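You operate a simulated robot arm through the tools that you are given. There is no shell and no other tool. Be economical: measure what you need, move in short steps, check, and stop when the job is done.

Carry out the task below with a simulated two-armed robot. There is one attempt and no reset: what you move stays moved.

## Task
Mark the red panel's tear in blue, then patch it in red.
Fine: a short chalk line beside the tear, clear of the patch; roll the patch down; chalk and roller go back. Set down upright: blue chalk.
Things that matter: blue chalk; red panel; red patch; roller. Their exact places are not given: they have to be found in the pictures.

It is judged by the outcome, as a careful person would: the job done as asked, and still so three seconds after it is handed in. It fails if anything else is knocked over, pushed out of place, dropped, spilled or broken.

## Robot
Two 7-joint arms with fingered hands on one trunk, on a base that drives. Base frame: it is fixed to the floor where the robot stands at the start and does not move with it; the origin is under the middle of the robot, x ahead of it, y to its left, z up; the surface under the hand at the start is at about z = 880. Units: mm, degrees, N and s.
The left shoulder is at the start at [136, 187, 954], the right one opposite. With the tool pointing down near the work surface each hand reaches from about 100 to 880 mm from the robot's upright axis, wherever it stands, measured 20 degrees to its own side. Payload 3.6 kg a hand.
The TCP of each hand is the grasp point between the finger pads, 26 mm short of the fingertips. In the tool frame z runs along the fingers and y along their closing line. Largest opening 88 mm; the body of the gripper starts 30 mm behind the TCP. The gripper is a hand of 3 fingers: y runs from the thumb to the fingers, the wrist lies at [-17, -98, -164] in the tool frame, and closing takes about 1.5 s.
Orientation is that of the tool frame in the base frame, as a unit quaternion [w, x, y, z]. With the fingers straight down and the wrist toward the robot, the tool's x, y and z point along [0, 1, 0], [1, 0, 0] and [0, 0, -1] of the base frame.

## Interface
- The arms move only by the tool apply_moves. It takes "left_steps", "right_steps" or both (then of equal length, played together; a hand with none holds still); each is a list of rows, each a list of 6 numbers: the shift along the base's x, y, z in cm, then the turn, a rotation vector about the base's x, y, z in degrees. In form: [[x, y, z, rx, ry, rz], ...]. A call has 1 to 20 rows; each row is the pose to reach, as a shift and turn from the pose commanded when the call began. "left_gripper" and "right_gripper" are, for a hand that has rows, the gripper command, from -1 (fully open) to 1 (shut), values between in proportion, set as the call begins (left out, the last holds). Each row takes 0.2 s and may step no farther than 50 mm and 8.6 degrees from the row before; otherwise, or with a gripper value out of range, the whole call is refused. Where a pose cannot be reached the arm comes as near as it can. A force on the tool above 40 N (or 10 N above the force at the start of the call, whichever is more), or a blocked arm, ends the call early, and 0.2 s more pass. The fingers move at their own pace (about 153 mm/s each) and stop on an object; they squeeze with about 26 N. The grip force told is the motor's: it shows also when the fingers shut on nothing. Time passes only in rows, and 0.2 s behind the last, so rows that repeat a pose let the fingers close. It gives the time, the measured TCP pose, the force on the tool (base axes), the opening and the grip force at its end, in the units of the frame above (readings bear some noise), with the torque about the TCP (base axes, N m) and any sound that the robot's microphone picked up.
- Cameras (640 x 400 px; columns grow to the right, rows downward): "scene" is now at [274.5, 1.2, 884.2]; the picture's right is [0.01, -1.00, 0.00], its down [0.02, -0.00, -1.00] and it looks along [1.00, 0.01, 0.02] (base axes); focal length 214 px, centre (320, 200). "left" rides on the left gripper at [-56, -80, -102] in its tool frame; the picture's right is [-0.73, -0.32, 0.60], its down [0.62, -0.67, 0.41] and it looks along [0.27, 0.68, 0.69] (tool axes); focal length 247 px, centre (320, 200). "right" rides on the right gripper at [56, -80, -102] in its tool frame; the picture's right is [-0.73, 0.32, -0.60], its down [-0.62, -0.67, 0.41] and it looks along [-0.27, 0.68, 0.69] (tool axes); focal length 247 px, centre (320, 200).
- snapshot(camera): a new picture of that camera. It takes no simulated time.
- move_column(by): slides the trunk up (or, below 0, down) by that many mm; the arms and the scene camera ride with it, the base frame stays. It gives what a move gives, with no picture.
- steer(legs): drives the robot by 1 to 6 legs, each [ahead, left, turn to the left] in mm, mm and degrees, along the robot's own axes; the way and the turn of a leg run together, so that a leg with both is an arc; at most 1500 mm and 180 degrees a leg. The arms and the cameras ride along, it lands a little off, and it stops where it bumps. It gives what a move gives.
- finger_targets(fingers, thumb_bend, thumb_turn, hand): sets how far each is bent, from 0 (flat) to 1 (curled in); at 0.3 the hand is open as for a grip, at 0.7 the pads meet at the TCP. One left out holds its place. A second passes; each finger stops where it meets its share of the squeeze, and holds until it gets a number again. A gripper value or a shape takes the hand back. It gives what a move gives, with no picture; readings hold the bend of each and the force on the fingers (four entries, about 0 where the hand has none), thumb and palm. thumb_turn goes from beside the hand (0) to across from the fingers (1), as for a grip.
- hand_shape(shape, hand): the hand has 3 fingers and takes this shape, open, in about a second: jaw (thumb against the fingers, like two jaws); tri (thumb and two fingers); tip (a fingertip pinch); poke (one finger out to press); point (the index stretched); flat (the hand flat); cup (the hand cupped); fist (a fist). The gripper value then closes the fingers along that shape, each until it touches; the sizes above hold for jaw. It gives what a move gives, with no picture.
- turn_head(pan, tilt): turns the head with the scene camera to pan (to the left, within 60 degrees either way) and tilt (down, from -29 to 69), counted from straight ahead of the robot. It gives what a move gives.
- point_at(camera, pixels): for up to 12 pixels [column, row] of the newest picture of that camera ("zoom" is the newest enlarged one), the place [x, y, z] in the base frame of the surface seen there, good to about 2 mm. It takes no simulated time.
- zoom(camera, box): a new picture of the part [left, top, right, bottom] of that camera's present view, enlarged. It takes no simulated time.
- close_job(): hands the job in; it is judged then, once.

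Keep the steps short. Do not move on a guess: measure, check each grasp and each placing, and mend mistakes. In all there are 80 turns and 78 pictures (those below and enlarged ones count). Leave the grippers open and the arms clear of the work at the hand-in unless told otherwise, and finish with a single line.

The tools are called after "Request:" as a command line: name --argument value ..., lists and objects as JSON in quotes. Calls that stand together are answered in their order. apply_moves: Moves the arms, as the interface text tells. Its arguments: {"type":"object","properties":{"left_steps":{"type":"array","items":{"type":"array","items":{"type":"number"}}},"left_gripper":{"type":"number"},"right_steps":{"type":"array","items":{"type":"array","items":{"type":"number"}}},"right_gripper":{"type":"number"}},"required":[]} The other tools are called the same way: move_column (by) slides the trunk up or down; hand_shape (shape, hand) gives the hand a shape; finger_targets (fingers, thumb_bend, thumb_turn, hand) moves the fingers one by one; steer (legs) drives the base; turn_head (pan, tilt) turns the head that bears the scene camera; snapshot (camera) takes a picture; point_at (camera, pixels) gives the place of the surface under pixels of a picture; zoom (camera, box) takes an enlarged picture of a part of a camera's view; close_job () hands the job in.

At the start:

```text
time: 0.0
left_ee_pos: [319.4, 370.8, 1145.7]
left_orientation: [0.006, 0.707, 0.707, 0.006]
left_force: [0.1, 0.3, 0.2]
left_moment: [0.02, 0.0, 0.01]
left_grip_width: 87.9
left_gripper_force: 0.0
left_shape: jaw
left_bend: [0.3, 0.3, 0.98]
left_finger forces: [0.0, 0.1, 0.1, 0.0, 0.0, 0.1]
right_ee_pos: [470.1, 20.2, 1223.2]
right_orientation: [0.006, 0.707, 0.707, 0.006]
right_force: [-0.1, -0.6, -0.4]
right_moment: [0.01, 0.0, 0.02]
right_grip_width: 87.6
right_gripper_force: 0.1
right_shape: jaw
right_bend: [0.3, 0.3, 0.98]
right_finger forces: [0.0, 0.1, 0.1, 0.0, 0.1, 0.0]
trunk travel left (down, up): [-100.0, 657.0]
robot x, y, heading: [0.7, 1.5, -0.0]
head pan, tilt: [60.2, -28.6]
```

scene: 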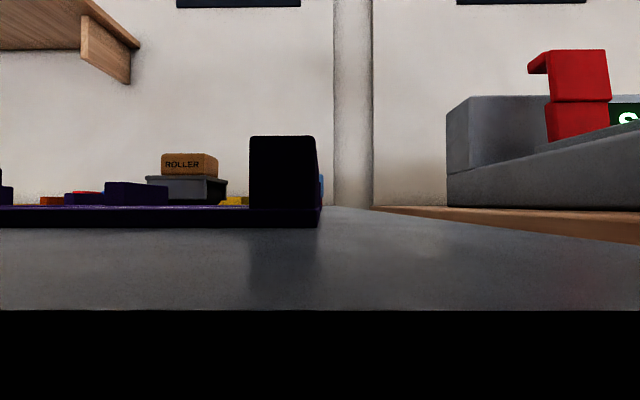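
right: 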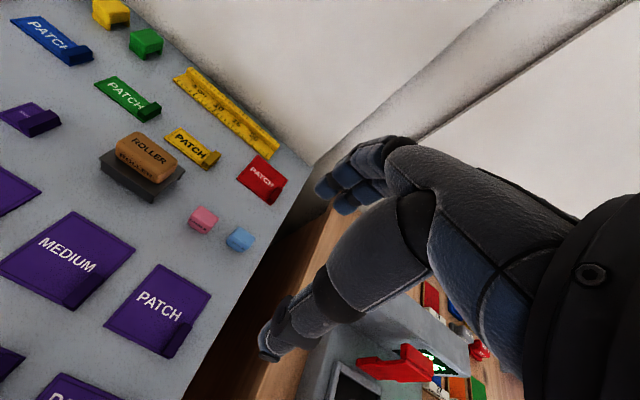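
left: 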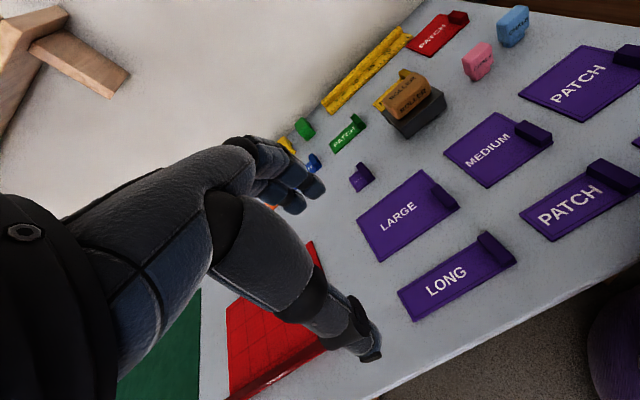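

The table is seen edge-on by the head camera. I raise the trunk and tilt the head down to see the work from above.

Request:
move_column --by 350

Request:
turn_head --pan 0 --tilt 45

Request:
snapshot --camera "scene"

```text
time: 3.4
left_ee_pos: [338.6, 370.3, 1489.7]
left_orientation: [0.001, 0.707, 0.707, 0.0]
left_force: [-0.4, 0.2, 0.3]
left_moment: [-0.01, -0.03, 0.01]
left_grip_width: 87.6
left_gripper_force: 0.1
left_shape: jaw
left_bend: [0.3, 0.3, 0.98]
left_finger forces: [0.0, 0.0, 0.1, 0.0, 0.0, 0.1]
right_ee_pos: [473.5, 19.8, 1575.4]
right_orientation: [0.009, 0.708, 0.707, 0.008]
right_force: [-0.2, 0.5, 0.5]
right_moment: [0.0, 0.0, -0.01]
right_grip_width: 88.0
right_gripper_force: 0.2
right_shape: jaw
right_bend: [0.3, 0.3, 0.98]
right_finger forces: [0.0, 0.0, 0.0, 0.1, 0.0, 0.0]
trunk travel left (down, up): [-450.0, 307.0]
robot x, y, heading: [1.4, -0.4, -0.0]
head pan, tilt: [60.2, -28.6]
```

```text
time: 4.9
left_ee_pos: [337.6, 369.3, 1489.3]
left_orientation: [0.0, 0.707, 0.707, 0.0]
left_force: [0.0, 0.3, 0.5]
left_moment: [0.02, 0.01, -0.01]
left_grip_width: 87.6
left_gripper_force: 0.0
left_shape: jaw
left_bend: [0.3, 0.3, 0.98]
left_finger forces: [0.0, 0.0, 0.0, 0.0, 0.0, 0.0]
right_ee_pos: [473.9, 19.6, 1575.5]
right_orientation: [0.008, 0.708, 0.706, 0.008]
right_force: [-0.7, -0.4, -0.6]
right_moment: [-0.02, 0.0, -0.04]
right_grip_width: 87.9
right_gripper_force: 0.2
right_shape: jaw
right_bend: [0.3, 0.3, 0.98]
right_finger forces: [0.1, 0.0, 0.0, 0.0, 0.0, 0.0]
trunk travel left (down, up): [-450.0, 307.0]
robot x, y, heading: [-1.8, 0.1, 0.2]
head pan, tilt: [0.0, 45.0]
```

```text
74 pictures are left
```

scene: 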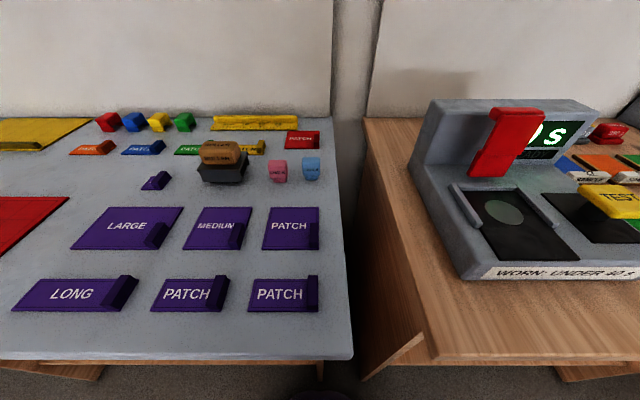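

Table with patches is left of centre. I pan left and zoom on details.

Request:
zoom --camera "scene" --box '[60, 100, 350, 280]'

Request:
zoom --camera "scene" --box '[420, 90, 640, 290]'

Request:
turn_head --pan 40 --tilt 45

Request:
snapshot --camera "scene"

```text
2.21 times, centred on (205, 190) of scene
```

zoom: 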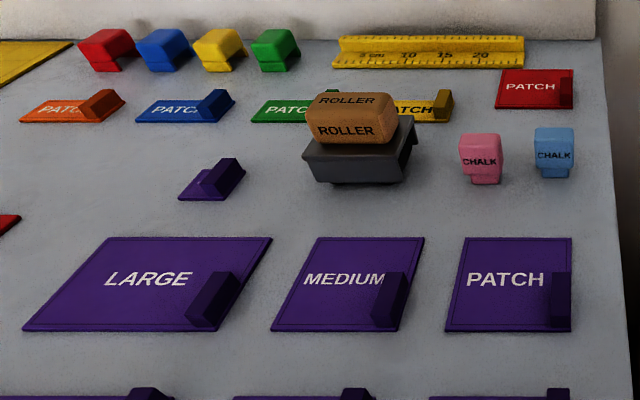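

```text
2.00 times, centred on (530, 190) of scene
```

zoom: 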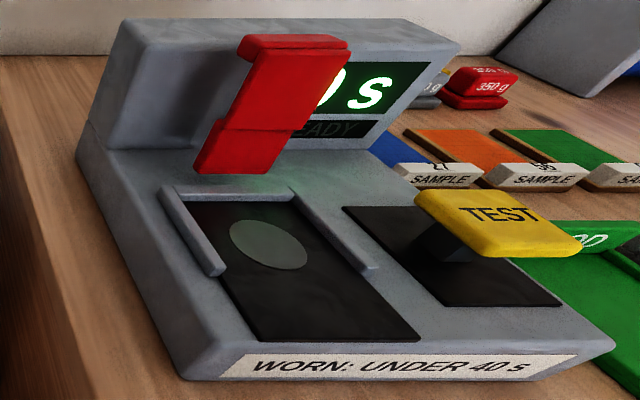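

```text
time: 6.0
left_ee_pos: [337.9, 370.1, 1490.1]
left_orientation: [0.0, 0.707, 0.707, 0.0]
left_force: [-0.5, 0.3, 0.4]
left_moment: [0.0, 0.02, -0.01]
left_grip_width: 87.7
left_gripper_force: 0.1
left_shape: jaw
left_bend: [0.3, 0.3, 0.98]
left_finger forces: [0.0, 0.0, 0.0, 0.0, 0.1, 0.1]
right_ee_pos: [472.6, 19.7, 1575.5]
right_orientation: [0.009, 0.708, 0.706, 0.009]
right_force: [-0.6, -0.3, -0.3]
right_moment: [0.0, -0.01, 0.02]
right_grip_width: 87.6
right_gripper_force: 0.0
right_shape: jaw
right_bend: [0.3, 0.3, 0.98]
right_finger forces: [0.0, 0.0, 0.0, 0.1, 0.0, 0.0]
trunk travel left (down, up): [-450.0, 307.0]
robot x, y, heading: [0.4, -0.7, -0.3]
head pan, tilt: [40.0, 45.0]
```

```text
71 pictures are left
```

scene: 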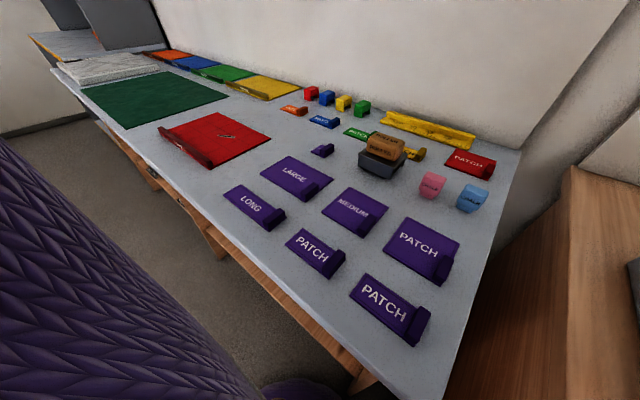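

The red panel with a dark tear is near (228,135). I zoom in and measure points.

Request:
zoom --camera "scene" --box '[150, 100, 290, 180]'

Request:
point_at --camera "scene" --pixels '[[160, 129], [208, 162], [220, 113], [268, 138], [228, 135], [445, 163], [490, 172], [483, 158], [432, 178], [473, 190], [390, 145], [378, 160]]'

```text
4.57 times, centred on (220, 140) of scene
```

zoom: 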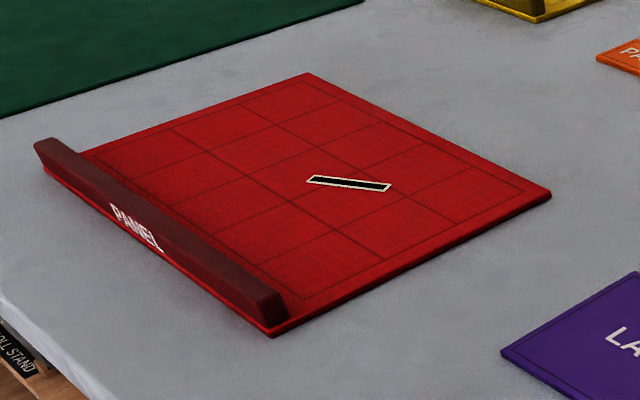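

```text
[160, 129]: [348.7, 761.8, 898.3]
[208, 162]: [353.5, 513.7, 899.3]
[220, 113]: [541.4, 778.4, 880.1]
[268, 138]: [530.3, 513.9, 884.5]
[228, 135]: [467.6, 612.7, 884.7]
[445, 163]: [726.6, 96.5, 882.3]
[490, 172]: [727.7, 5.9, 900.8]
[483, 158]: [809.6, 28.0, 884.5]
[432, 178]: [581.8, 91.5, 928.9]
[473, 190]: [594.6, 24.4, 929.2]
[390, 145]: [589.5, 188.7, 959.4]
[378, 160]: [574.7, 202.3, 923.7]
```

Request:
point_at --camera "zoom" --pixels '[[309, 181], [389, 188], [349, 184], [549, 197], [306, 74], [290, 305], [90, 155], [270, 333], [280, 292], [40, 145], [400, 130], [420, 250]]'

Request:
zoom --camera "scene" --box '[340, 100, 520, 220]'

```text
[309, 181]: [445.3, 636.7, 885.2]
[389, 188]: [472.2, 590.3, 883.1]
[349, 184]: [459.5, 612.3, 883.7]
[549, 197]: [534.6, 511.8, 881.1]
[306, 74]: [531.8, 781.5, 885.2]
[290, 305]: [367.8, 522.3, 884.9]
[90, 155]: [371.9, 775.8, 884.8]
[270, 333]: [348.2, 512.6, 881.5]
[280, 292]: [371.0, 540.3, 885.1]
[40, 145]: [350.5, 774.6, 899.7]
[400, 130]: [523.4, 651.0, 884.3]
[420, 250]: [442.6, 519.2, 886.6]
```

```text
3.33 times, centred on (430, 160) of scene
```

zoom: 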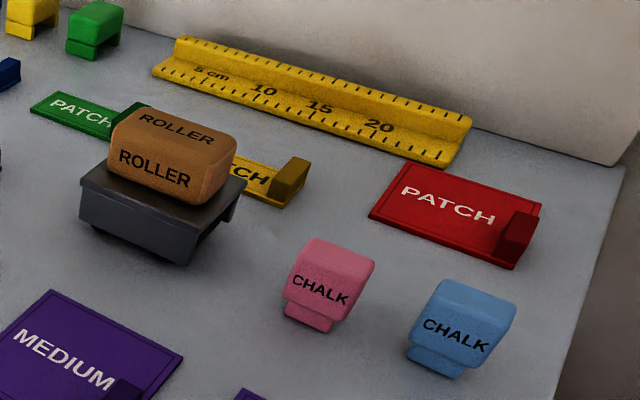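

Request:
point_at --camera "zoom" --pixels '[[400, 165], [369, 216], [513, 268], [541, 204], [515, 212], [538, 217], [505, 245], [524, 256], [447, 281], [513, 302], [485, 353], [412, 321]]'

Request:
zoom --camera "scene" --box '[420, 140, 520, 220]'

Request:
zoom --camera "right" --box '[80, 100, 320, 270]'

```text
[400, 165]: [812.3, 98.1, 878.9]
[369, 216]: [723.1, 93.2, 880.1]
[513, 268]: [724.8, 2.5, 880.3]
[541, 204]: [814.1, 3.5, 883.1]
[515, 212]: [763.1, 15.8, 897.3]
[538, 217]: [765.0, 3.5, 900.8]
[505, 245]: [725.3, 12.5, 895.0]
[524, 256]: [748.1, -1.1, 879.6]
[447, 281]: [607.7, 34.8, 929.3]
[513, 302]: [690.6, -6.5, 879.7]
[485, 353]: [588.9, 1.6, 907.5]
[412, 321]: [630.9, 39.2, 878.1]
```

```text
5.00 times, centred on (470, 180) of scene
```

zoom: 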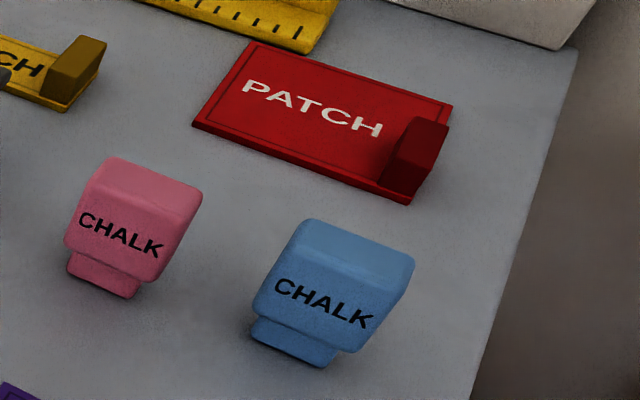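

```text
2.35 times, centred on (200, 185) of right
```

zoom: 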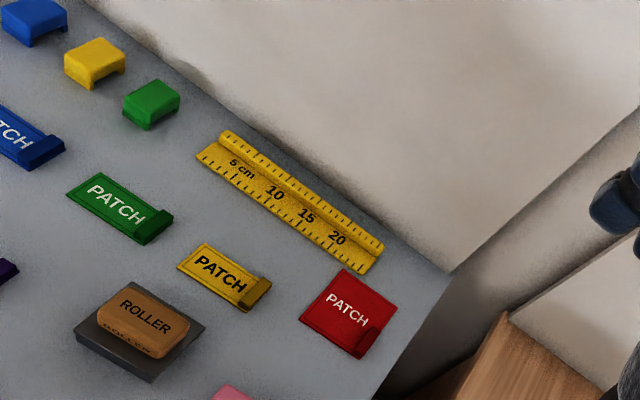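

Tear runs (445,637)→(472,590) at z 885; red patch is ~90×90 with a tab at its near-right corner; blue chalk near (600,15). The left arm can reach all of it. I move the right arm aside and lower the trunk some.

Request:
apply_moves --right_steps '[[-1.5, -4.5, 0, 0, 0, 0], [-3, -9, 0, 0, 0, 0], [-4.5, -13.5, 0, 0, 0, 0], [-6, -18, 0, 0, 0, 0], [-7.5, -22.5, 0, 0, 0, 0], [-9, -27, 0, 0, 0, 0], [-10.5, -31.5, 0, 0, 0, 0], [-12, -36, 0, 0, 0, 0], [-12, -36, 0, 0, 0, 0]]'

Request:
move_column --by -150

Request:
turn_head --pan 15 --tilt 40

Request:
snapshot --camera "scene"

```text
time: 8.0
left_ee_pos: [338.2, 374.7, 1488.1]
left_orientation: [0.002, 0.707, 0.708, -0.002]
left_force: [-0.3, 0.1, -0.8]
left_moment: [0.0, -0.02, -0.05]
left_grip_width: 87.8
left_gripper_force: 0.0
left_shape: jaw
left_bend: [0.3, 0.3, 0.98]
left_finger forces: [0.0, 0.0, 0.0, 0.1, 0.0, 0.1]
right_ee_pos: [414.4, -352.1, 1666.2]
right_orientation: [0.01, 0.708, 0.706, 0.005]
right_force: [0.1, 0.2, 0.5]
right_moment: [-0.05, 0.05, -0.03]
right_grip_width: 87.7
right_gripper_force: 0.0
right_shape: jaw
right_bend: [0.3, 0.3, 0.98]
right_finger forces: [0.0, 0.2, 0.1, 0.1, 0.0, 0.0]
right hand out of reach, approached as far as the arm can: row 1, 2, 3, 4, 5, 6, 7, 8, 9
trunk travel left (down, up): [-450.0, 307.0]
robot x, y, heading: [-0.9, 3.8, -0.0]
head pan, tilt: [40.0, 45.0]
```

```text
time: 9.7
left_ee_pos: [338.6, 370.0, 1341.1]
left_orientation: [0.0, 0.707, 0.707, 0.0]
left_force: [-1.0, -0.2, 0.6]
left_moment: [0.0, 0.0, 0.01]
left_grip_width: 87.8
left_gripper_force: 0.0
left_shape: jaw
left_bend: [0.3, 0.3, 0.98]
left_finger forces: [0.1, 0.0, 0.0, 0.1, 0.0, 0.0]
right_ee_pos: [473.3, -363.1, 1481.5]
right_orientation: [-0.023, 0.707, 0.707, -0.022]
right_force: [0.0, 0.0, 0.0]
right_moment: [-0.02, 0.01, 0.01]
right_grip_width: 87.7
right_gripper_force: 0.1
right_shape: jaw
right_bend: [0.3, 0.3, 0.98]
right_finger forces: [0.1, 0.0, 0.0, 0.0, 0.0, 0.0]
trunk travel left (down, up): [-300.0, 457.0]
robot x, y, heading: [-0.6, -0.3, -0.0]
head pan, tilt: [40.0, 45.0]
```

```text
time: 10.6
left_ee_pos: [338.6, 369.8, 1339.2]
left_orientation: [0.0, 0.707, 0.708, 0.0]
left_force: [-0.3, 0.3, 0.1]
left_moment: [0.03, 0.0, -0.01]
left_grip_width: 87.8
left_gripper_force: 0.0
left_shape: jaw
left_bend: [0.3, 0.3, 0.98]
left_finger forces: [0.0, 0.1, 0.1, 0.0, 0.0, 0.1]
right_ee_pos: [473.8, -361.4, 1481.5]
right_orientation: [-0.023, 0.706, 0.707, -0.022]
right_force: [-0.1, -0.4, 0.5]
right_moment: [-0.02, -0.02, 0.0]
right_grip_width: 87.9
right_gripper_force: 0.0
right_shape: jaw
right_bend: [0.3, 0.3, 0.98]
right_finger forces: [0.0, 0.0, 0.1, 0.0, 0.1, 0.1]
trunk travel left (down, up): [-300.0, 457.0]
robot x, y, heading: [-3.3, -0.9, -0.0]
head pan, tilt: [15.0, 40.0]
```

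```text
66 pictures are left
```

scene: 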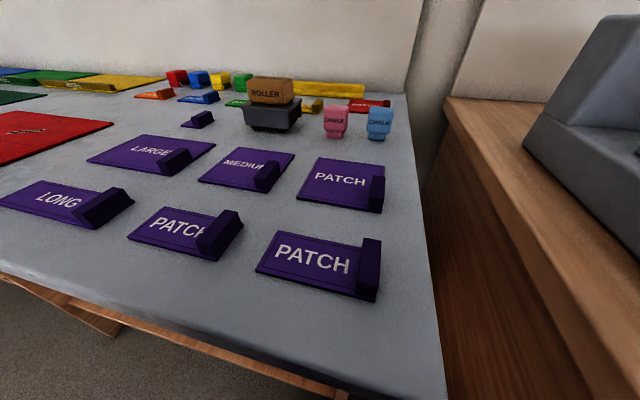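

I bring the left hand near the blue chalk for a close look.

Request:
apply_moves --left_steps '[[1.5, -3.4, -2.5, 0, 0, 0], [3, -6.8, -5, 0, 0, 0], [4.5, -10.2, -7.5, 0, 0, 0], [6, -13.6, -10, 0, 0, 0], [7.5, -17, -12.5, 0, 0, 0], [9, -20.4, -15, 0, 0, 0], [10.5, -23.8, -17.5, 0, 0, 0], [12, -27.2, -20, 0, 0, 0], [14, -30.6, -22.5, 0, 0, 0], [16, -32, -24.5, 0, 0, 0], [18, -34, -26.5, 0, 0, 0], [18, -34, -26.5, 0, 0, 0]]'

Request:
snapshot --camera "left"

Request:
zoom --camera "scene" --box '[220, 60, 420, 180]'

```text
time: 13.2
left_ee_pos: [482.2, 100.2, 1093.6]
left_orientation: [0.001, 0.707, 0.707, 0.0]
left_force: [0.4, -0.3, 0.1]
left_moment: [0.01, -0.01, 0.0]
left_grip_width: 88.0
left_gripper_force: 0.0
left_shape: jaw
left_bend: [0.3, 0.3, 0.98]
left_finger forces: [0.0, 0.0, 0.1, 0.0, 0.1, 0.0]
left hand out of reach, approached as far as the arm can: row 9, 10, 11, 12
right_ee_pos: [473.5, -363.5, 1481.2]
right_orientation: [-0.023, 0.706, 0.707, -0.023]
right_force: [0.8, -0.9, 0.4]
right_moment: [-0.02, 0.0, 0.01]
right_grip_width: 88.1
right_gripper_force: 0.0
right_shape: jaw
right_bend: [0.3, 0.3, 0.98]
right_finger forces: [0.0, 0.0, 0.0, 0.1, 0.0, 0.0]
trunk travel left (down, up): [-300.0, 457.0]
robot x, y, heading: [-1.3, 0.9, 0.3]
head pan, tilt: [15.0, 40.0]
```

```text
65 pictures are left
```

left: 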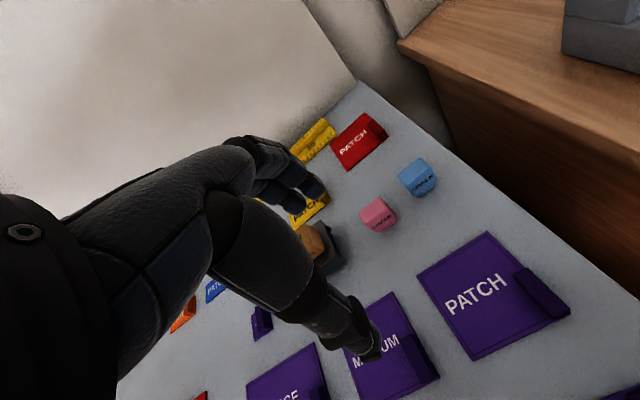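

```text
3.20 times, centred on (320, 120) of scene
```

zoom: 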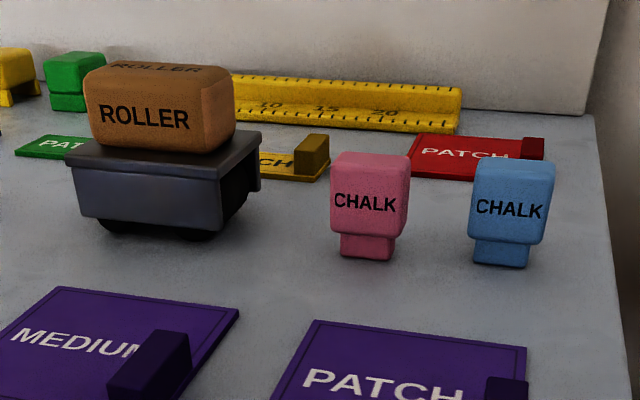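

The left hand cannot cross that far to the right; turning the robot in place puts the chalk on its left side. I first check what the purple knit thing is, then turn right 22°.

Request:
steer --legs '[[0, 0, -22]]'

Request:
turn_head --pan 22 --tilt 40

Request:
snapshot --camera "scene"

Request:
snapshot --camera "left"

```text
time: 14.8
left_ee_pos: [484.7, -90.5, 1094.1]
left_orientation: [0.0, 0.83, 0.558, -0.001]
left_force: [0.6, -0.5, 0.1]
left_moment: [-0.06, 0.03, -0.03]
left_grip_width: 88.1
left_gripper_force: 0.1
left_shape: jaw
left_bend: [0.3, 0.3, 0.98]
left_finger forces: [0.0, 0.0, 0.1, 0.1, 0.1, 0.0]
right_ee_pos: [302.0, -514.9, 1480.3]
right_orientation: [-0.027, 0.83, 0.557, -0.018]
right_force: [-0.2, 0.0, 0.3]
right_moment: [-0.02, 0.01, -0.04]
right_grip_width: 87.9
right_gripper_force: 0.1
right_shape: jaw
right_bend: [0.3, 0.3, 0.98]
right_finger forces: [0.0, 0.0, 0.0, 0.1, 0.0, 0.0]
trunk travel left (down, up): [-300.0, 457.0]
robot x, y, heading: [0.0, -0.2, -22.4]
head pan, tilt: [15.0, 40.0]
```

```text
time: 15.4
left_ee_pos: [484.6, -89.1, 1093.9]
left_orientation: [0.0, 0.83, 0.558, -0.001]
left_force: [0.1, 0.1, 0.4]
left_moment: [0.02, 0.0, -0.04]
left_grip_width: 88.0
left_gripper_force: 0.0
left_shape: jaw
left_bend: [0.3, 0.3, 0.98]
left_finger forces: [0.1, 0.0, 0.0, 0.0, 0.0, 0.0]
right_ee_pos: [301.9, -515.2, 1481.3]
right_orientation: [-0.026, 0.83, 0.557, -0.018]
right_force: [-0.3, -0.1, 0.3]
right_moment: [0.0, 0.02, -0.03]
right_grip_width: 87.7
right_gripper_force: 0.0
right_shape: jaw
right_bend: [0.3, 0.3, 0.98]
right_finger forces: [0.0, 0.0, 0.1, 0.1, 0.1, 0.0]
trunk travel left (down, up): [-300.0, 457.0]
robot x, y, heading: [1.5, -5.1, -22.4]
head pan, tilt: [22.0, 40.0]
```

```text
63 pictures are left
```

scene: 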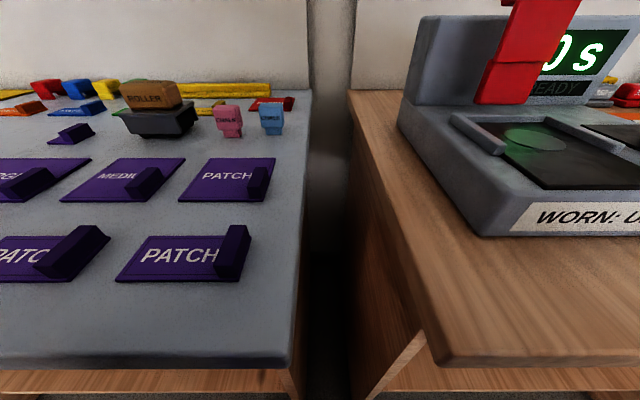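

```text
62 pictures are left
```

left: 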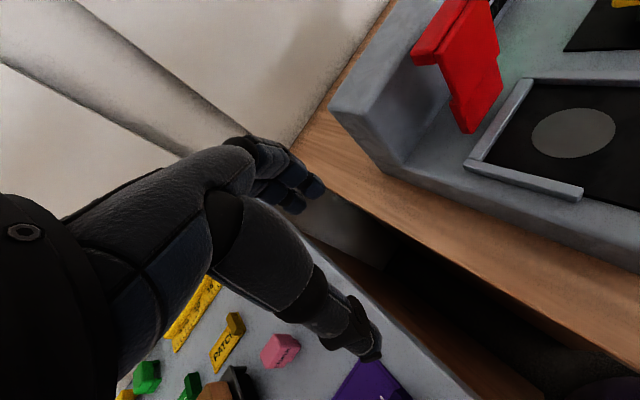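

Now a zoom on the chalk and precise points.

Request:
zoom --camera "scene" --box '[200, 90, 300, 150]'

```text
6.40 times, centred on (250, 120) of scene
```

zoom: 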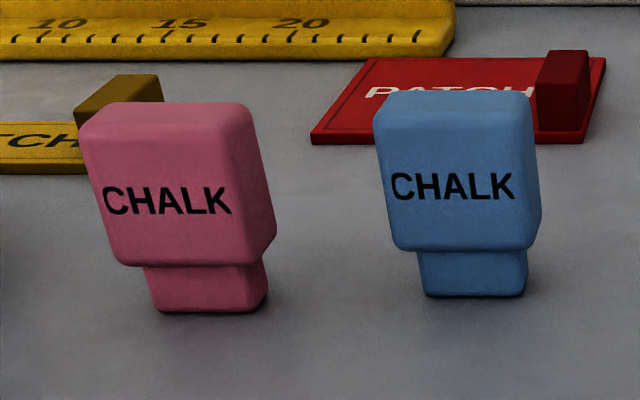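

Request:
point_at --camera "zoom" --pixels '[[455, 97], [455, 118], [385, 130], [530, 130], [395, 238], [525, 240], [455, 240], [425, 288], [520, 290], [470, 265], [538, 180], [105, 130]]'

```text
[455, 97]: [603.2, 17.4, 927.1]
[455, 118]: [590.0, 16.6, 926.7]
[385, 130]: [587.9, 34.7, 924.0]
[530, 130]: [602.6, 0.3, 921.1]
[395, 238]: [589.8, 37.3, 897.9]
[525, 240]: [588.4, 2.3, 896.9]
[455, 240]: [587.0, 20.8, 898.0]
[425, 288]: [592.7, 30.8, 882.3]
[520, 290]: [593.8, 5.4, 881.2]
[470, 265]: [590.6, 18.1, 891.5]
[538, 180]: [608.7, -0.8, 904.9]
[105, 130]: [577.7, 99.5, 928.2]
```

Request:
point_at --camera "scene" --pixels '[[262, 170], [267, 185], [275, 160], [200, 162], [272, 104], [260, 185], [145, 100], [180, 100], [162, 120], [130, 83], [190, 130], [150, 132]]'

Request:
apply_moves --left_steps '[[2, 2, 0, 0, 0, 5], [4, 4, 0, 0, 0, 10], [6, 6, 0, 0, 0, 15], [8, 8, 0, 0, 0, 20], [10, 10, 0, 0, 0, 22.2], [11.6, 10.9, -4, 0, 0, 22.2], [11.6, 10.9, -8, 0, 0, 22.2], [11.6, 10.9, -8, 0, 0, 22.2]]'

Request:
snapshot --camera "left"

Request:
snapshot --camera "scene"

```text
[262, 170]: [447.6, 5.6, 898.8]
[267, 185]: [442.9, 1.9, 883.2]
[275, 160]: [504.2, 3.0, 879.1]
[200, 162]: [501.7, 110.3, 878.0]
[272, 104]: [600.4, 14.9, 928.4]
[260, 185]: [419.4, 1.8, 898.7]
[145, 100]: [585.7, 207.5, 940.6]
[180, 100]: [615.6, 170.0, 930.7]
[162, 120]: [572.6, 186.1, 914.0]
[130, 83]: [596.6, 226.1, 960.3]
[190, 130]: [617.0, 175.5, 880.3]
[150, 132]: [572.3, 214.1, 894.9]
```

```text
time: 17.2
left_ee_pos: [599.0, 20.1, 1014.8]
left_orientation: [0.0, 0.706, 0.708, 0.0]
left_force: [0.2, -0.2, 0.1]
left_moment: [0.01, -0.03, 0.01]
left_grip_width: 88.3
left_gripper_force: 0.1
left_shape: jaw
left_bend: [0.3, 0.3, 0.98]
left_finger forces: [0.0, 0.1, 0.0, 0.0, 0.1, 0.0]
right_ee_pos: [300.9, -515.3, 1480.9]
right_orientation: [-0.026, 0.83, 0.556, -0.018]
right_force: [0.4, -0.1, -0.2]
right_moment: [0.03, 0.0, 0.01]
right_grip_width: 88.0
right_gripper_force: 0.0
right_shape: jaw
right_bend: [0.3, 0.3, 0.98]
right_finger forces: [0.0, 0.0, 0.0, 0.0, 0.1, 0.0]
trunk travel left (down, up): [-300.0, 457.0]
robot x, y, heading: [1.3, 0.9, -22.2]
head pan, tilt: [22.0, 40.0]
```

```text
60 pictures are left
```

left: 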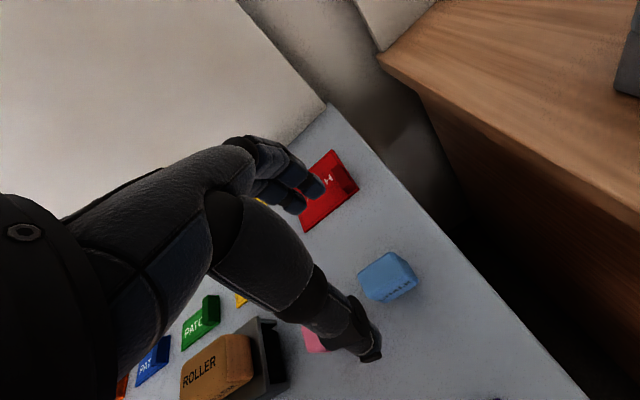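

```text
59 pictures are left
```

scene: 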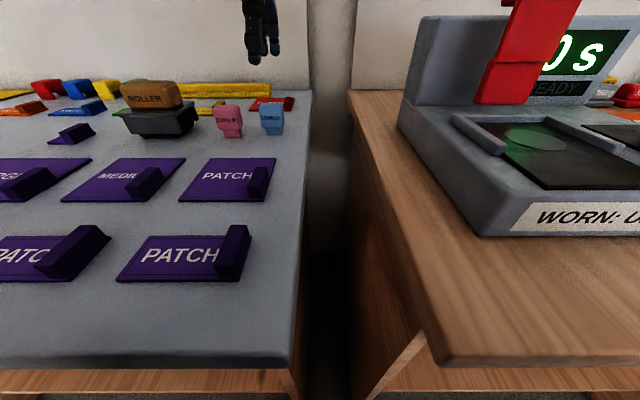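

Request:
point_at --camera "left" --pixels '[[362, 277], [391, 256], [410, 278], [384, 295], [388, 275], [372, 268]]'

Request:
zoom --camera "left" --box '[280, 200, 480, 380]'

```text
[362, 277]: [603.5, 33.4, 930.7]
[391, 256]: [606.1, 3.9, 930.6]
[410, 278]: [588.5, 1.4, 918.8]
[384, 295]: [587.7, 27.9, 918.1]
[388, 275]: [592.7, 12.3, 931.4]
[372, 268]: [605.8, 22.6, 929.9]
```

```text
2.22 times, centred on (380, 290) of left
```

zoom: 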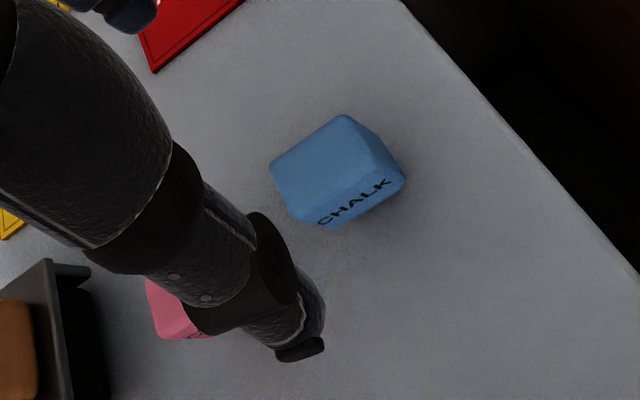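

Request:
point_at --camera "zoom" --pixels '[[275, 167], [340, 119], [373, 172], [295, 212], [325, 165], [310, 143], [305, 200]]'

```text
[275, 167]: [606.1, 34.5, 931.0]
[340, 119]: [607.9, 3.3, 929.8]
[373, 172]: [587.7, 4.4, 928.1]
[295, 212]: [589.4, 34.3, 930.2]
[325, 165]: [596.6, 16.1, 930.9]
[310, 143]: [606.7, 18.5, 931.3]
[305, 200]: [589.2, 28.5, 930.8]
```

Chalk cap: x 586–610, y −1–39, top z 930. I lower straight over it to TCP z≈917, fingers fore and aft.

Request:
apply_moves --left_steps '[[-0.1, -0.1, -3, 0, 0, 0], [-0.1, -0.1, -6, 0, 0, 0], [-0.1, -0.1, -8, 0, 0, 0], [-0.1, -0.1, -9.8, 0, 0, 0], [-0.1, -0.1, -9.8, 0, 0, 0]]'

Request:
zoom --camera "scene" --box '[180, 40, 340, 150]'

Request:
snapshot --camera "left"

```text
time: 18.4
left_ee_pos: [600.1, 18.4, 916.5]
left_orientation: [0.001, 0.707, 0.708, -0.001]
left_force: [-0.1, 1.4, -0.4]
left_moment: [0.04, -0.03, -0.01]
left_grip_width: 87.9
left_gripper_force: 0.1
left_shape: jaw
left_bend: [0.3, 0.3, 0.98]
left_finger forces: [0.0, 0.0, 0.1, 0.0, 0.0, 0.0]
right_ee_pos: [300.3, -514.9, 1481.6]
right_orientation: [-0.027, 0.83, 0.557, -0.018]
right_force: [0.0, 0.0, 0.8]
right_moment: [0.02, 0.02, 0.0]
right_grip_width: 88.0
right_gripper_force: 0.0
right_shape: jaw
right_bend: [0.3, 0.3, 0.98]
right_finger forces: [0.1, 0.1, 0.0, 0.0, 0.0, 0.0]
trunk travel left (down, up): [-300.0, 457.0]
robot x, y, heading: [-1.3, -0.8, -22.3]
head pan, tilt: [22.0, 40.0]
```

```text
3.64 times, centred on (260, 95) of scene
```

zoom: 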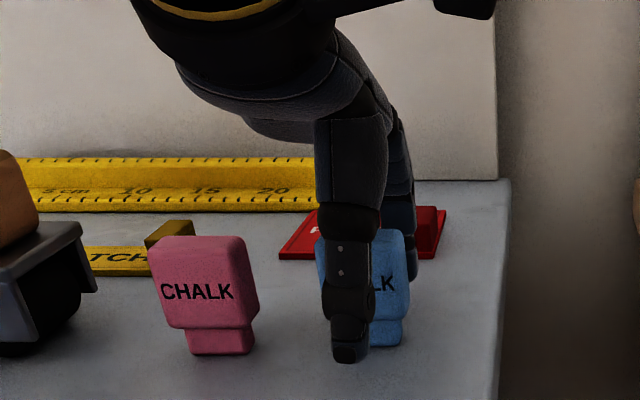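

```text
56 pictures are left
```

left: 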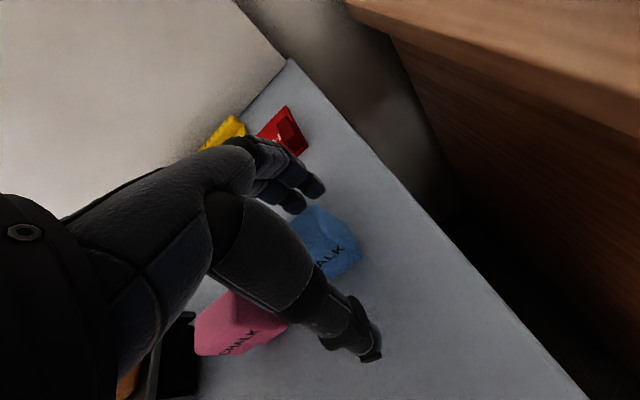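

Thumb in front, fingers behind, chalk between. Close.

Request:
apply_moves --left_steps '[[0, 0, 0, 0, 0, 0], [0, 0, 0, 0, 0, 0], [0, 0, 0, 0, 0, 0], [0, 0, 0, 0, 0, 0], [0, 0, 0, 0, 0, 0], [0, 0, 0, 0, 0, 0], [0, 0, 0, 0, 0, 0], [0, 0, 0, 0, 0, 0]]' --left_gripper 1

Request:
zoom --camera "scene" --box '[180, 40, 340, 150]'

```text
time: 20.2
left_ee_pos: [599.6, 19.0, 916.6]
left_orientation: [0.0, 0.707, 0.707, 0.0]
left_force: [0.0, 0.2, -0.4]
left_moment: [0.0, 0.0, 0.0]
left_grip_width: 18.5
left_gripper_force: 25.9
left_shape: jaw
left_bend: [0.57, 0.74, 1.0]
left_finger forces: [11.9, 11.4, 0.0, 0.1, 23.3, 0.0]
right_ee_pos: [301.9, -515.0, 1480.2]
right_orientation: [-0.026, 0.83, 0.556, -0.018]
right_force: [-0.1, -0.1, 0.9]
right_moment: [-0.01, -0.01, 0.0]
right_grip_width: 87.9
right_gripper_force: 0.1
right_shape: jaw
right_bend: [0.3, 0.3, 0.98]
right_finger forces: [0.1, 0.0, 0.0, 0.0, 0.0, 0.0]
trunk travel left (down, up): [-300.0, 457.0]
robot x, y, heading: [-2.7, 1.0, -22.2]
head pan, tilt: [22.0, 40.0]
```

```text
3.64 times, centred on (260, 95) of scene
```

zoom: 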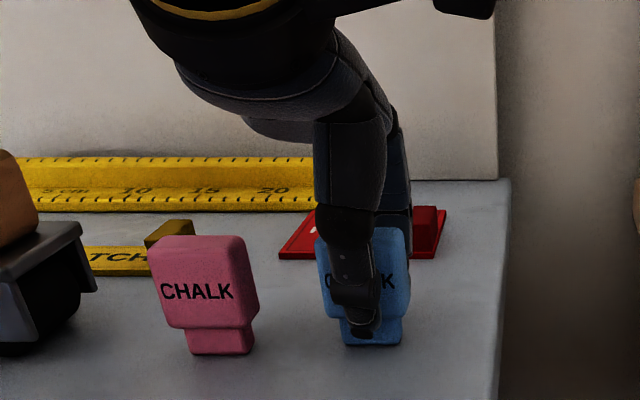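

Gripped (26 N). Lift and check.

Request:
apply_moves --left_steps '[[0, 0, 1, 0, 0, 0], [0, 0, 3, 0, 0, 0], [0, 0, 7, 0, 0, 0], [0, 0, 11, 0, 0, 0], [0, 0, 11, 0, 0, 0]]'

Request:
zoom --camera "scene" --box '[180, 0, 340, 110]'

```text
time: 21.4
left_ee_pos: [600.2, 18.4, 1026.6]
left_orientation: [0.0, 0.706, 0.708, 0.0]
left_force: [-0.1, 0.4, -0.9]
left_moment: [0.02, 0.01, -0.01]
left_grip_width: 18.3
left_gripper_force: 25.7
left_shape: jaw
left_bend: [0.57, 0.74, 1.0]
left_finger forces: [11.8, 11.4, 0.0, 0.1, 23.3, 0.0]
right_ee_pos: [302.9, -514.7, 1481.3]
right_orientation: [-0.026, 0.83, 0.556, -0.018]
right_force: [0.0, 0.0, 0.3]
right_moment: [-0.02, -0.03, 0.03]
right_grip_width: 87.8
right_gripper_force: 0.1
right_shape: jaw
right_bend: [0.3, 0.3, 0.98]
right_finger forces: [0.0, 0.0, 0.1, 0.0, 0.0, 0.1]
trunk travel left (down, up): [-300.0, 457.0]
robot x, y, heading: [-0.9, 2.1, -22.1]
head pan, tilt: [22.0, 40.0]
```

```text
3.64 times, centred on (260, 55) of scene
```

zoom: 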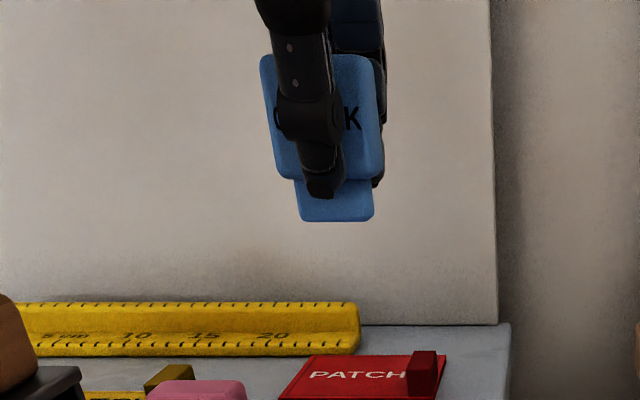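

Held upright. Raise, pull back a little, and turn left 50° to the panel.

Request:
apply_moves --left_steps '[[-3, 1, 4, 0, 0, -6], [-6, 2, 7, 0, 0, -12], [-9, 3, 9, 0, 0, -18], [-10, 3, 9, 0, 0, -20], [-10, 3, 9, 0, 0, -20]]'

Request:
steer --legs '[[0, 0, 50]]'

Request:
turn_head --pan 20 --tilt 40

Request:
snapshot --camera "scene"

```text
refused: row 1 steps farther than a row can; nothing moved
```

```text
time: 24.1
left_ee_pos: [364.9, 475.8, 1026.2]
left_orientation: [0.0, 0.335, 0.942, 0.0]
left_force: [0.6, -1.0, -0.6]
left_moment: [0.01, 0.0, -0.01]
left_grip_width: 18.4
left_gripper_force: 26.6
left_shape: jaw
left_bend: [0.57, 0.74, 1.0]
left_finger forces: [11.9, 11.3, 0.0, 0.0, 23.2, 0.0]
right_ee_pos: [590.0, -90.5, 1481.7]
right_orientation: [-0.017, 0.51, 0.859, -0.028]
right_force: [-0.2, 0.6, 0.6]
right_moment: [-0.01, 0.01, 0.02]
right_grip_width: 87.8
right_gripper_force: 0.1
right_shape: jaw
right_bend: [0.3, 0.3, 0.98]
right_finger forces: [0.0, 0.1, 0.0, 0.0, 0.0, 0.1]
trunk travel left (down, up): [-300.0, 457.0]
robot x, y, heading: [1.0, 1.4, 28.4]
head pan, tilt: [22.0, 40.0]
```

```text
time: 24.8
left_ee_pos: [365.0, 475.4, 1025.6]
left_orientation: [0.0, 0.336, 0.942, 0.0]
left_force: [0.2, 0.5, -1.1]
left_moment: [0.02, 0.0, -0.01]
left_grip_width: 18.2
left_gripper_force: 26.0
left_shape: jaw
left_bend: [0.57, 0.74, 1.0]
left_finger forces: [11.8, 11.3, 0.1, 0.1, 23.2, 0.1]
right_ee_pos: [589.0, -92.2, 1480.7]
right_orientation: [-0.017, 0.511, 0.859, -0.028]
right_force: [-0.2, -0.3, 0.4]
right_moment: [0.02, -0.01, -0.01]
right_grip_width: 87.8
right_gripper_force: 0.1
right_shape: jaw
right_bend: [0.3, 0.3, 0.98]
right_finger forces: [0.0, 0.0, 0.0, 0.0, 0.0, 0.1]
trunk travel left (down, up): [-300.0, 457.0]
robot x, y, heading: [-2.4, -0.8, 28.7]
head pan, tilt: [20.0, 40.0]
```

```text
53 pictures are left
```

scene: 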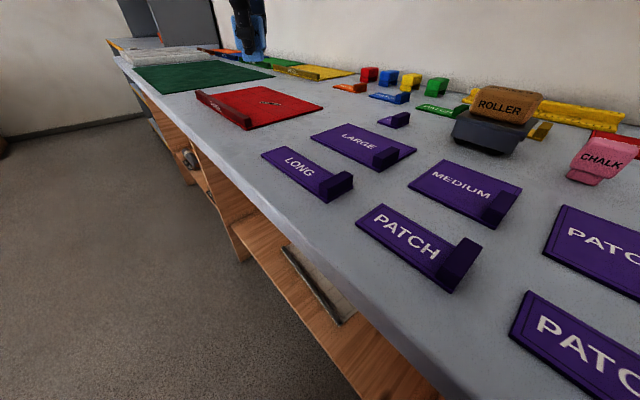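

All in place and chalk held. The tear's normal is (0.87,0.5); I'll draw a 30 mm line parallel to the tear, 54 mm from it on the far side (centre ≈(506,640)). First hover above one end, turning the hand −20° so the nib is along the tear.

Request:
apply_moves --left_steps '[[2.5, 3.3, 0, 0, 0, -5], [5, 6.6, 0, 0, 0, -10], [7.5, 9.9, 0, 0, 0, -15], [10, 13.2, 0, 0, 0, -20], [12, 16, -2, 0, 0, -20], [13.3, 17.7, -5, 0, 0, -20], [13.3, 17.7, -8, 0, 0, -20], [13.3, 17.7, -8, 0, 0, -20]]'

Request:
turn_head --pan 35 --tilt 25

Request:
snapshot --camera "scene"

Request:
snapshot --camera "left"

```text
time: 26.6
left_ee_pos: [456.6, 640.2, 961.8]
left_orientation: [0.0, 0.494, 0.87, 0.0]
left_force: [-0.5, 0.1, -0.1]
left_moment: [0.0, -0.01, 0.0]
left_grip_width: 18.2
left_gripper_force: 26.1
left_shape: jaw
left_bend: [0.57, 0.74, 1.0]
left_finger forces: [11.8, 11.3, 0.0, 0.0, 23.2, 0.1]
left hand out of reach, approached as far as the arm can: row 5, 6, 7, 8
right_ee_pos: [589.0, -91.8, 1480.8]
right_orientation: [-0.016, 0.511, 0.859, -0.028]
right_force: [-0.6, 0.1, -0.1]
right_moment: [0.01, 0.0, 0.02]
right_grip_width: 88.1
right_gripper_force: 0.0
right_shape: jaw
right_bend: [0.3, 0.3, 0.98]
right_finger forces: [0.0, 0.0, 0.0, 0.0, 0.0, 0.1]
trunk travel left (down, up): [-300.0, 457.0]
robot x, y, heading: [1.8, 6.7, 28.8]
head pan, tilt: [20.0, 40.0]
```

```text
time: 27.3
left_ee_pos: [456.7, 640.8, 962.8]
left_orientation: [0.0, 0.495, 0.869, -0.001]
left_force: [-0.4, -0.2, -0.9]
left_moment: [0.0, -0.01, 0.0]
left_grip_width: 18.1
left_gripper_force: 25.9
left_shape: jaw
left_bend: [0.57, 0.74, 1.0]
left_finger forces: [11.9, 11.4, 0.0, 0.0, 23.2, 0.1]
right_ee_pos: [588.8, -91.6, 1482.1]
right_orientation: [-0.017, 0.512, 0.859, -0.028]
right_force: [-0.5, 0.8, -0.3]
right_moment: [-0.03, -0.03, 0.04]
right_grip_width: 87.7
right_gripper_force: 0.1
right_shape: jaw
right_bend: [0.3, 0.3, 0.98]
right_finger forces: [0.0, 0.0, 0.0, 0.0, 0.0, 0.0]
trunk travel left (down, up): [-300.0, 457.0]
robot x, y, heading: [-0.8, 3.0, 28.3]
head pan, tilt: [35.0, 25.0]
```

```text
52 pictures are left
```

scene: 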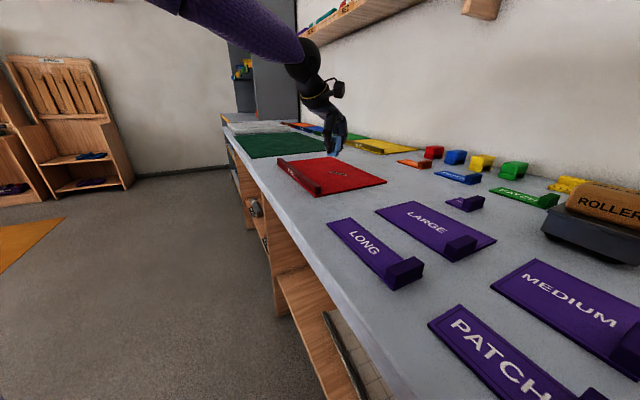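

```text
51 pictures are left
```

left: 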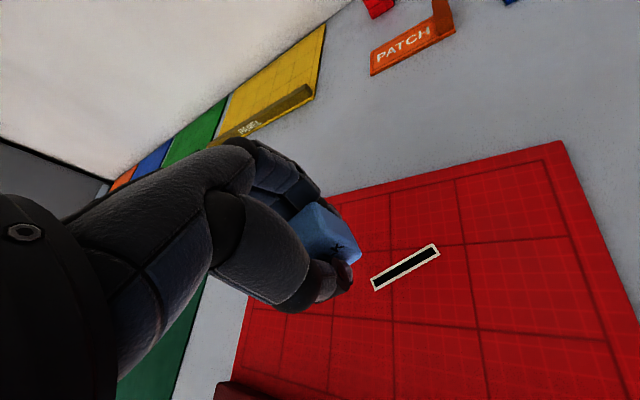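

Arm is nearly straight. I raise and draw the hand in, then face ahead and drive left along the table so the panel is close.

Request:
apply_moves --left_steps '[[0, 0, 4, 0, 0, 0], [-1, -2, 8, 0, 0, 0], [-3, -6, 9, 0, 0, 0], [-5, -10, 9, 0, 0, 0], [-7, -14, 9, 0, 0, 0], [-9, -18, 9, 0, 0, 0], [-10, -20, 9, 0, 0, 0], [-10, -20, 9, 0, 0, 0]]'

Request:
steer --legs '[[0, 0, -28.4], [0, 430, 0]]'

Request:
turn_head --pan 15 --tilt 50

Request:
snapshot --camera "scene"

```text
time: 29.1
left_ee_pos: [356.8, 440.5, 1049.2]
left_orientation: [0.001, 0.493, 0.87, 0.0]
left_force: [0.6, 0.5, -0.4]
left_moment: [-0.03, 0.0, -0.04]
left_grip_width: 18.1
left_gripper_force: 25.9
left_shape: jaw
left_bend: [0.57, 0.74, 1.0]
left_finger forces: [11.8, 11.3, 0.1, 0.0, 23.1, 0.0]
right_ee_pos: [590.4, -91.5, 1481.6]
right_orientation: [-0.017, 0.511, 0.859, -0.028]
right_force: [-0.3, 0.6, -0.5]
right_moment: [-0.02, 0.01, -0.02]
right_grip_width: 87.8
right_gripper_force: 0.2
right_shape: jaw
right_bend: [0.3, 0.3, 0.98]
right_finger forces: [0.1, 0.1, 0.1, 0.0, 0.0, 0.0]
trunk travel left (down, up): [-300.0, 457.0]
robot x, y, heading: [1.9, -1.7, 28.8]
head pan, tilt: [35.0, 25.0]
```

```text
time: 33.1
left_ee_pos: [514.2, 656.0, 1049.6]
left_orientation: [0.001, 0.688, 0.726, -0.001]
left_force: [-0.8, 0.6, -1.1]
left_moment: [-0.01, -0.03, -0.01]
left_grip_width: 18.1
left_gripper_force: 26.4
left_shape: jaw
left_bend: [0.57, 0.74, 1.0]
left_finger forces: [11.7, 11.3, 0.1, 0.0, 23.0, 0.0]
right_ee_pos: [473.2, 76.5, 1481.6]
right_orientation: [-0.021, 0.702, 0.712, -0.024]
right_force: [-0.2, 0.1, -0.1]
right_moment: [-0.01, -0.04, -0.01]
right_grip_width: 88.0
right_gripper_force: 0.1
right_shape: jaw
right_bend: [0.3, 0.3, 0.98]
right_finger forces: [0.0, 0.0, 0.1, 0.0, 0.1, 0.0]
trunk travel left (down, up): [-300.0, 457.0]
robot x, y, heading: [-5.3, 433.2, 1.0]
head pan, tilt: [35.0, 25.0]
```

```text
time: 34.0
left_ee_pos: [514.4, 654.3, 1049.9]
left_orientation: [0.0, 0.688, 0.726, 0.0]
left_force: [-0.1, 0.5, -0.2]
left_moment: [0.03, 0.0, 0.02]
left_grip_width: 18.1
left_gripper_force: 26.1
left_shape: jaw
left_bend: [0.57, 0.74, 1.0]
left_finger forces: [11.7, 11.3, 0.1, 0.0, 23.0, 0.0]
right_ee_pos: [472.3, 75.4, 1481.5]
right_orientation: [-0.023, 0.702, 0.711, -0.023]
right_force: [0.1, -0.4, -0.1]
right_moment: [0.05, -0.02, 0.0]
right_grip_width: 87.8
right_gripper_force: 0.1
right_shape: jaw
right_bend: [0.3, 0.3, 0.98]
right_finger forces: [0.1, 0.1, 0.1, 0.1, 0.1, 0.0]
trunk travel left (down, up): [-300.0, 457.0]
robot x, y, heading: [-7.5, 431.0, 0.7]
head pan, tilt: [15.0, 50.0]
```

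```text
50 pictures are left
```

scene: 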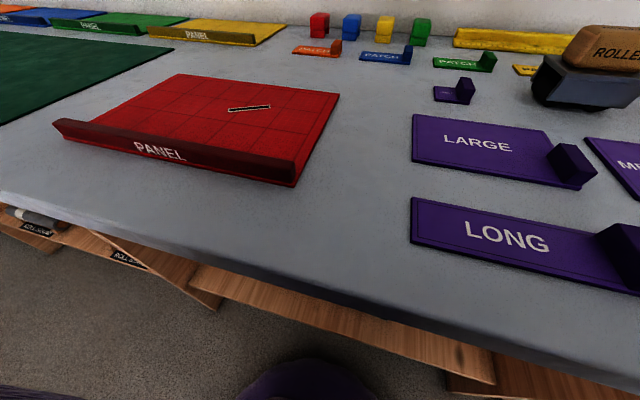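

Good view. Re-measure the tear from here.

Request:
zoom --camera "scene" --box '[160, 70, 340, 190]'

```text
3.33 times, centred on (250, 130) of scene
```

zoom: 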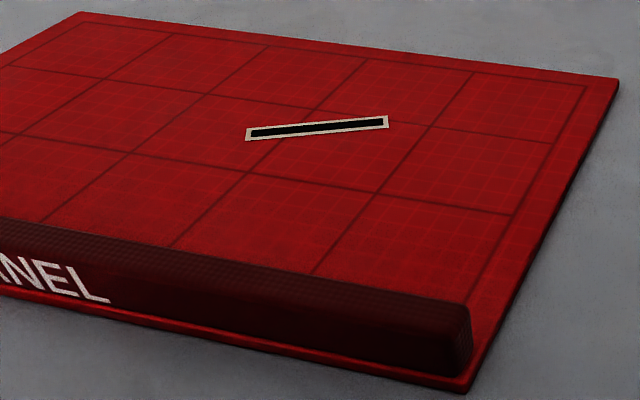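

Request:
point_at --camera "zoom" --pixels '[[247, 134], [388, 121], [250, 134], [385, 122], [318, 128], [616, 82], [80, 15], [583, 88], [360, 60], [467, 300], [460, 385]]'

```text
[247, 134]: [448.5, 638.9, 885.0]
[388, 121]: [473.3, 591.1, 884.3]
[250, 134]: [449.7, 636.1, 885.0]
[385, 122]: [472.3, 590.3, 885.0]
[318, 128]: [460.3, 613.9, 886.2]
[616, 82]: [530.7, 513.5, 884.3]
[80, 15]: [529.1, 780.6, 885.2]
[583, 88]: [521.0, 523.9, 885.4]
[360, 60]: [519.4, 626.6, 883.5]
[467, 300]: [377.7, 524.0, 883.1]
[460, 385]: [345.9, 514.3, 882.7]
```

Tear centre (460.6,614.5), rotated 27°. I go over the line start (501,650), nib aligned.

Request:
apply_moves --left_steps '[[-0.5, -0.2, -1, 0, 0, 8], [-1, -0.4, -3, 0, 0, 16], [-1.3, -0.4, -6, 0, 0, 24], [-1.3, -0.4, -10, 0, 0, 24], [-1.3, -0.4, -11, 0, 0, 24], [-1.3, -0.4, -11, 0, 0, 24]]'

Request:
zoom --camera "scene" --box '[160, 20, 340, 140]'

```text
time: 35.4
left_ee_pos: [501.0, 649.7, 942.5]
left_orientation: [0.002, 0.522, 0.853, 0.0]
left_force: [-0.8, -0.2, -0.3]
left_moment: [-0.02, -0.01, -0.02]
left_grip_width: 18.3
left_gripper_force: 25.8
left_shape: jaw
left_bend: [0.57, 0.74, 1.0]
left_finger forces: [11.6, 11.5, 0.1, 0.0, 23.1, 0.1]
right_ee_pos: [472.8, 75.2, 1482.1]
right_orientation: [-0.022, 0.702, 0.712, -0.023]
right_force: [0.6, 0.3, -0.3]
right_moment: [-0.02, 0.01, 0.02]
right_grip_width: 87.8
right_gripper_force: 0.2
right_shape: jaw
right_bend: [0.3, 0.3, 0.98]
right_finger forces: [0.0, 0.0, 0.1, 0.0, 0.0, 0.0]
trunk travel left (down, up): [-300.0, 457.0]
robot x, y, heading: [-8.2, 427.5, 1.1]
head pan, tilt: [15.0, 50.0]
```

```text
3.33 times, centred on (250, 80) of scene
```

zoom: 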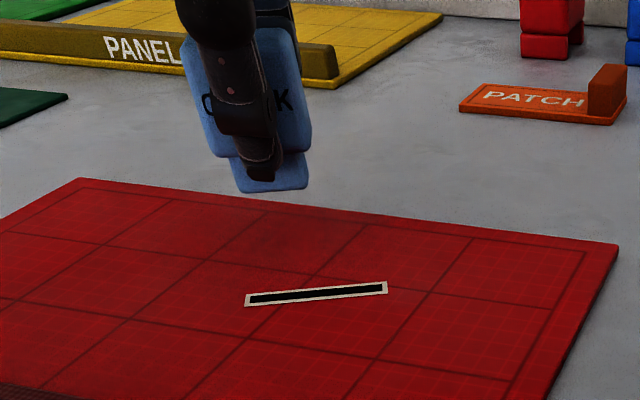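

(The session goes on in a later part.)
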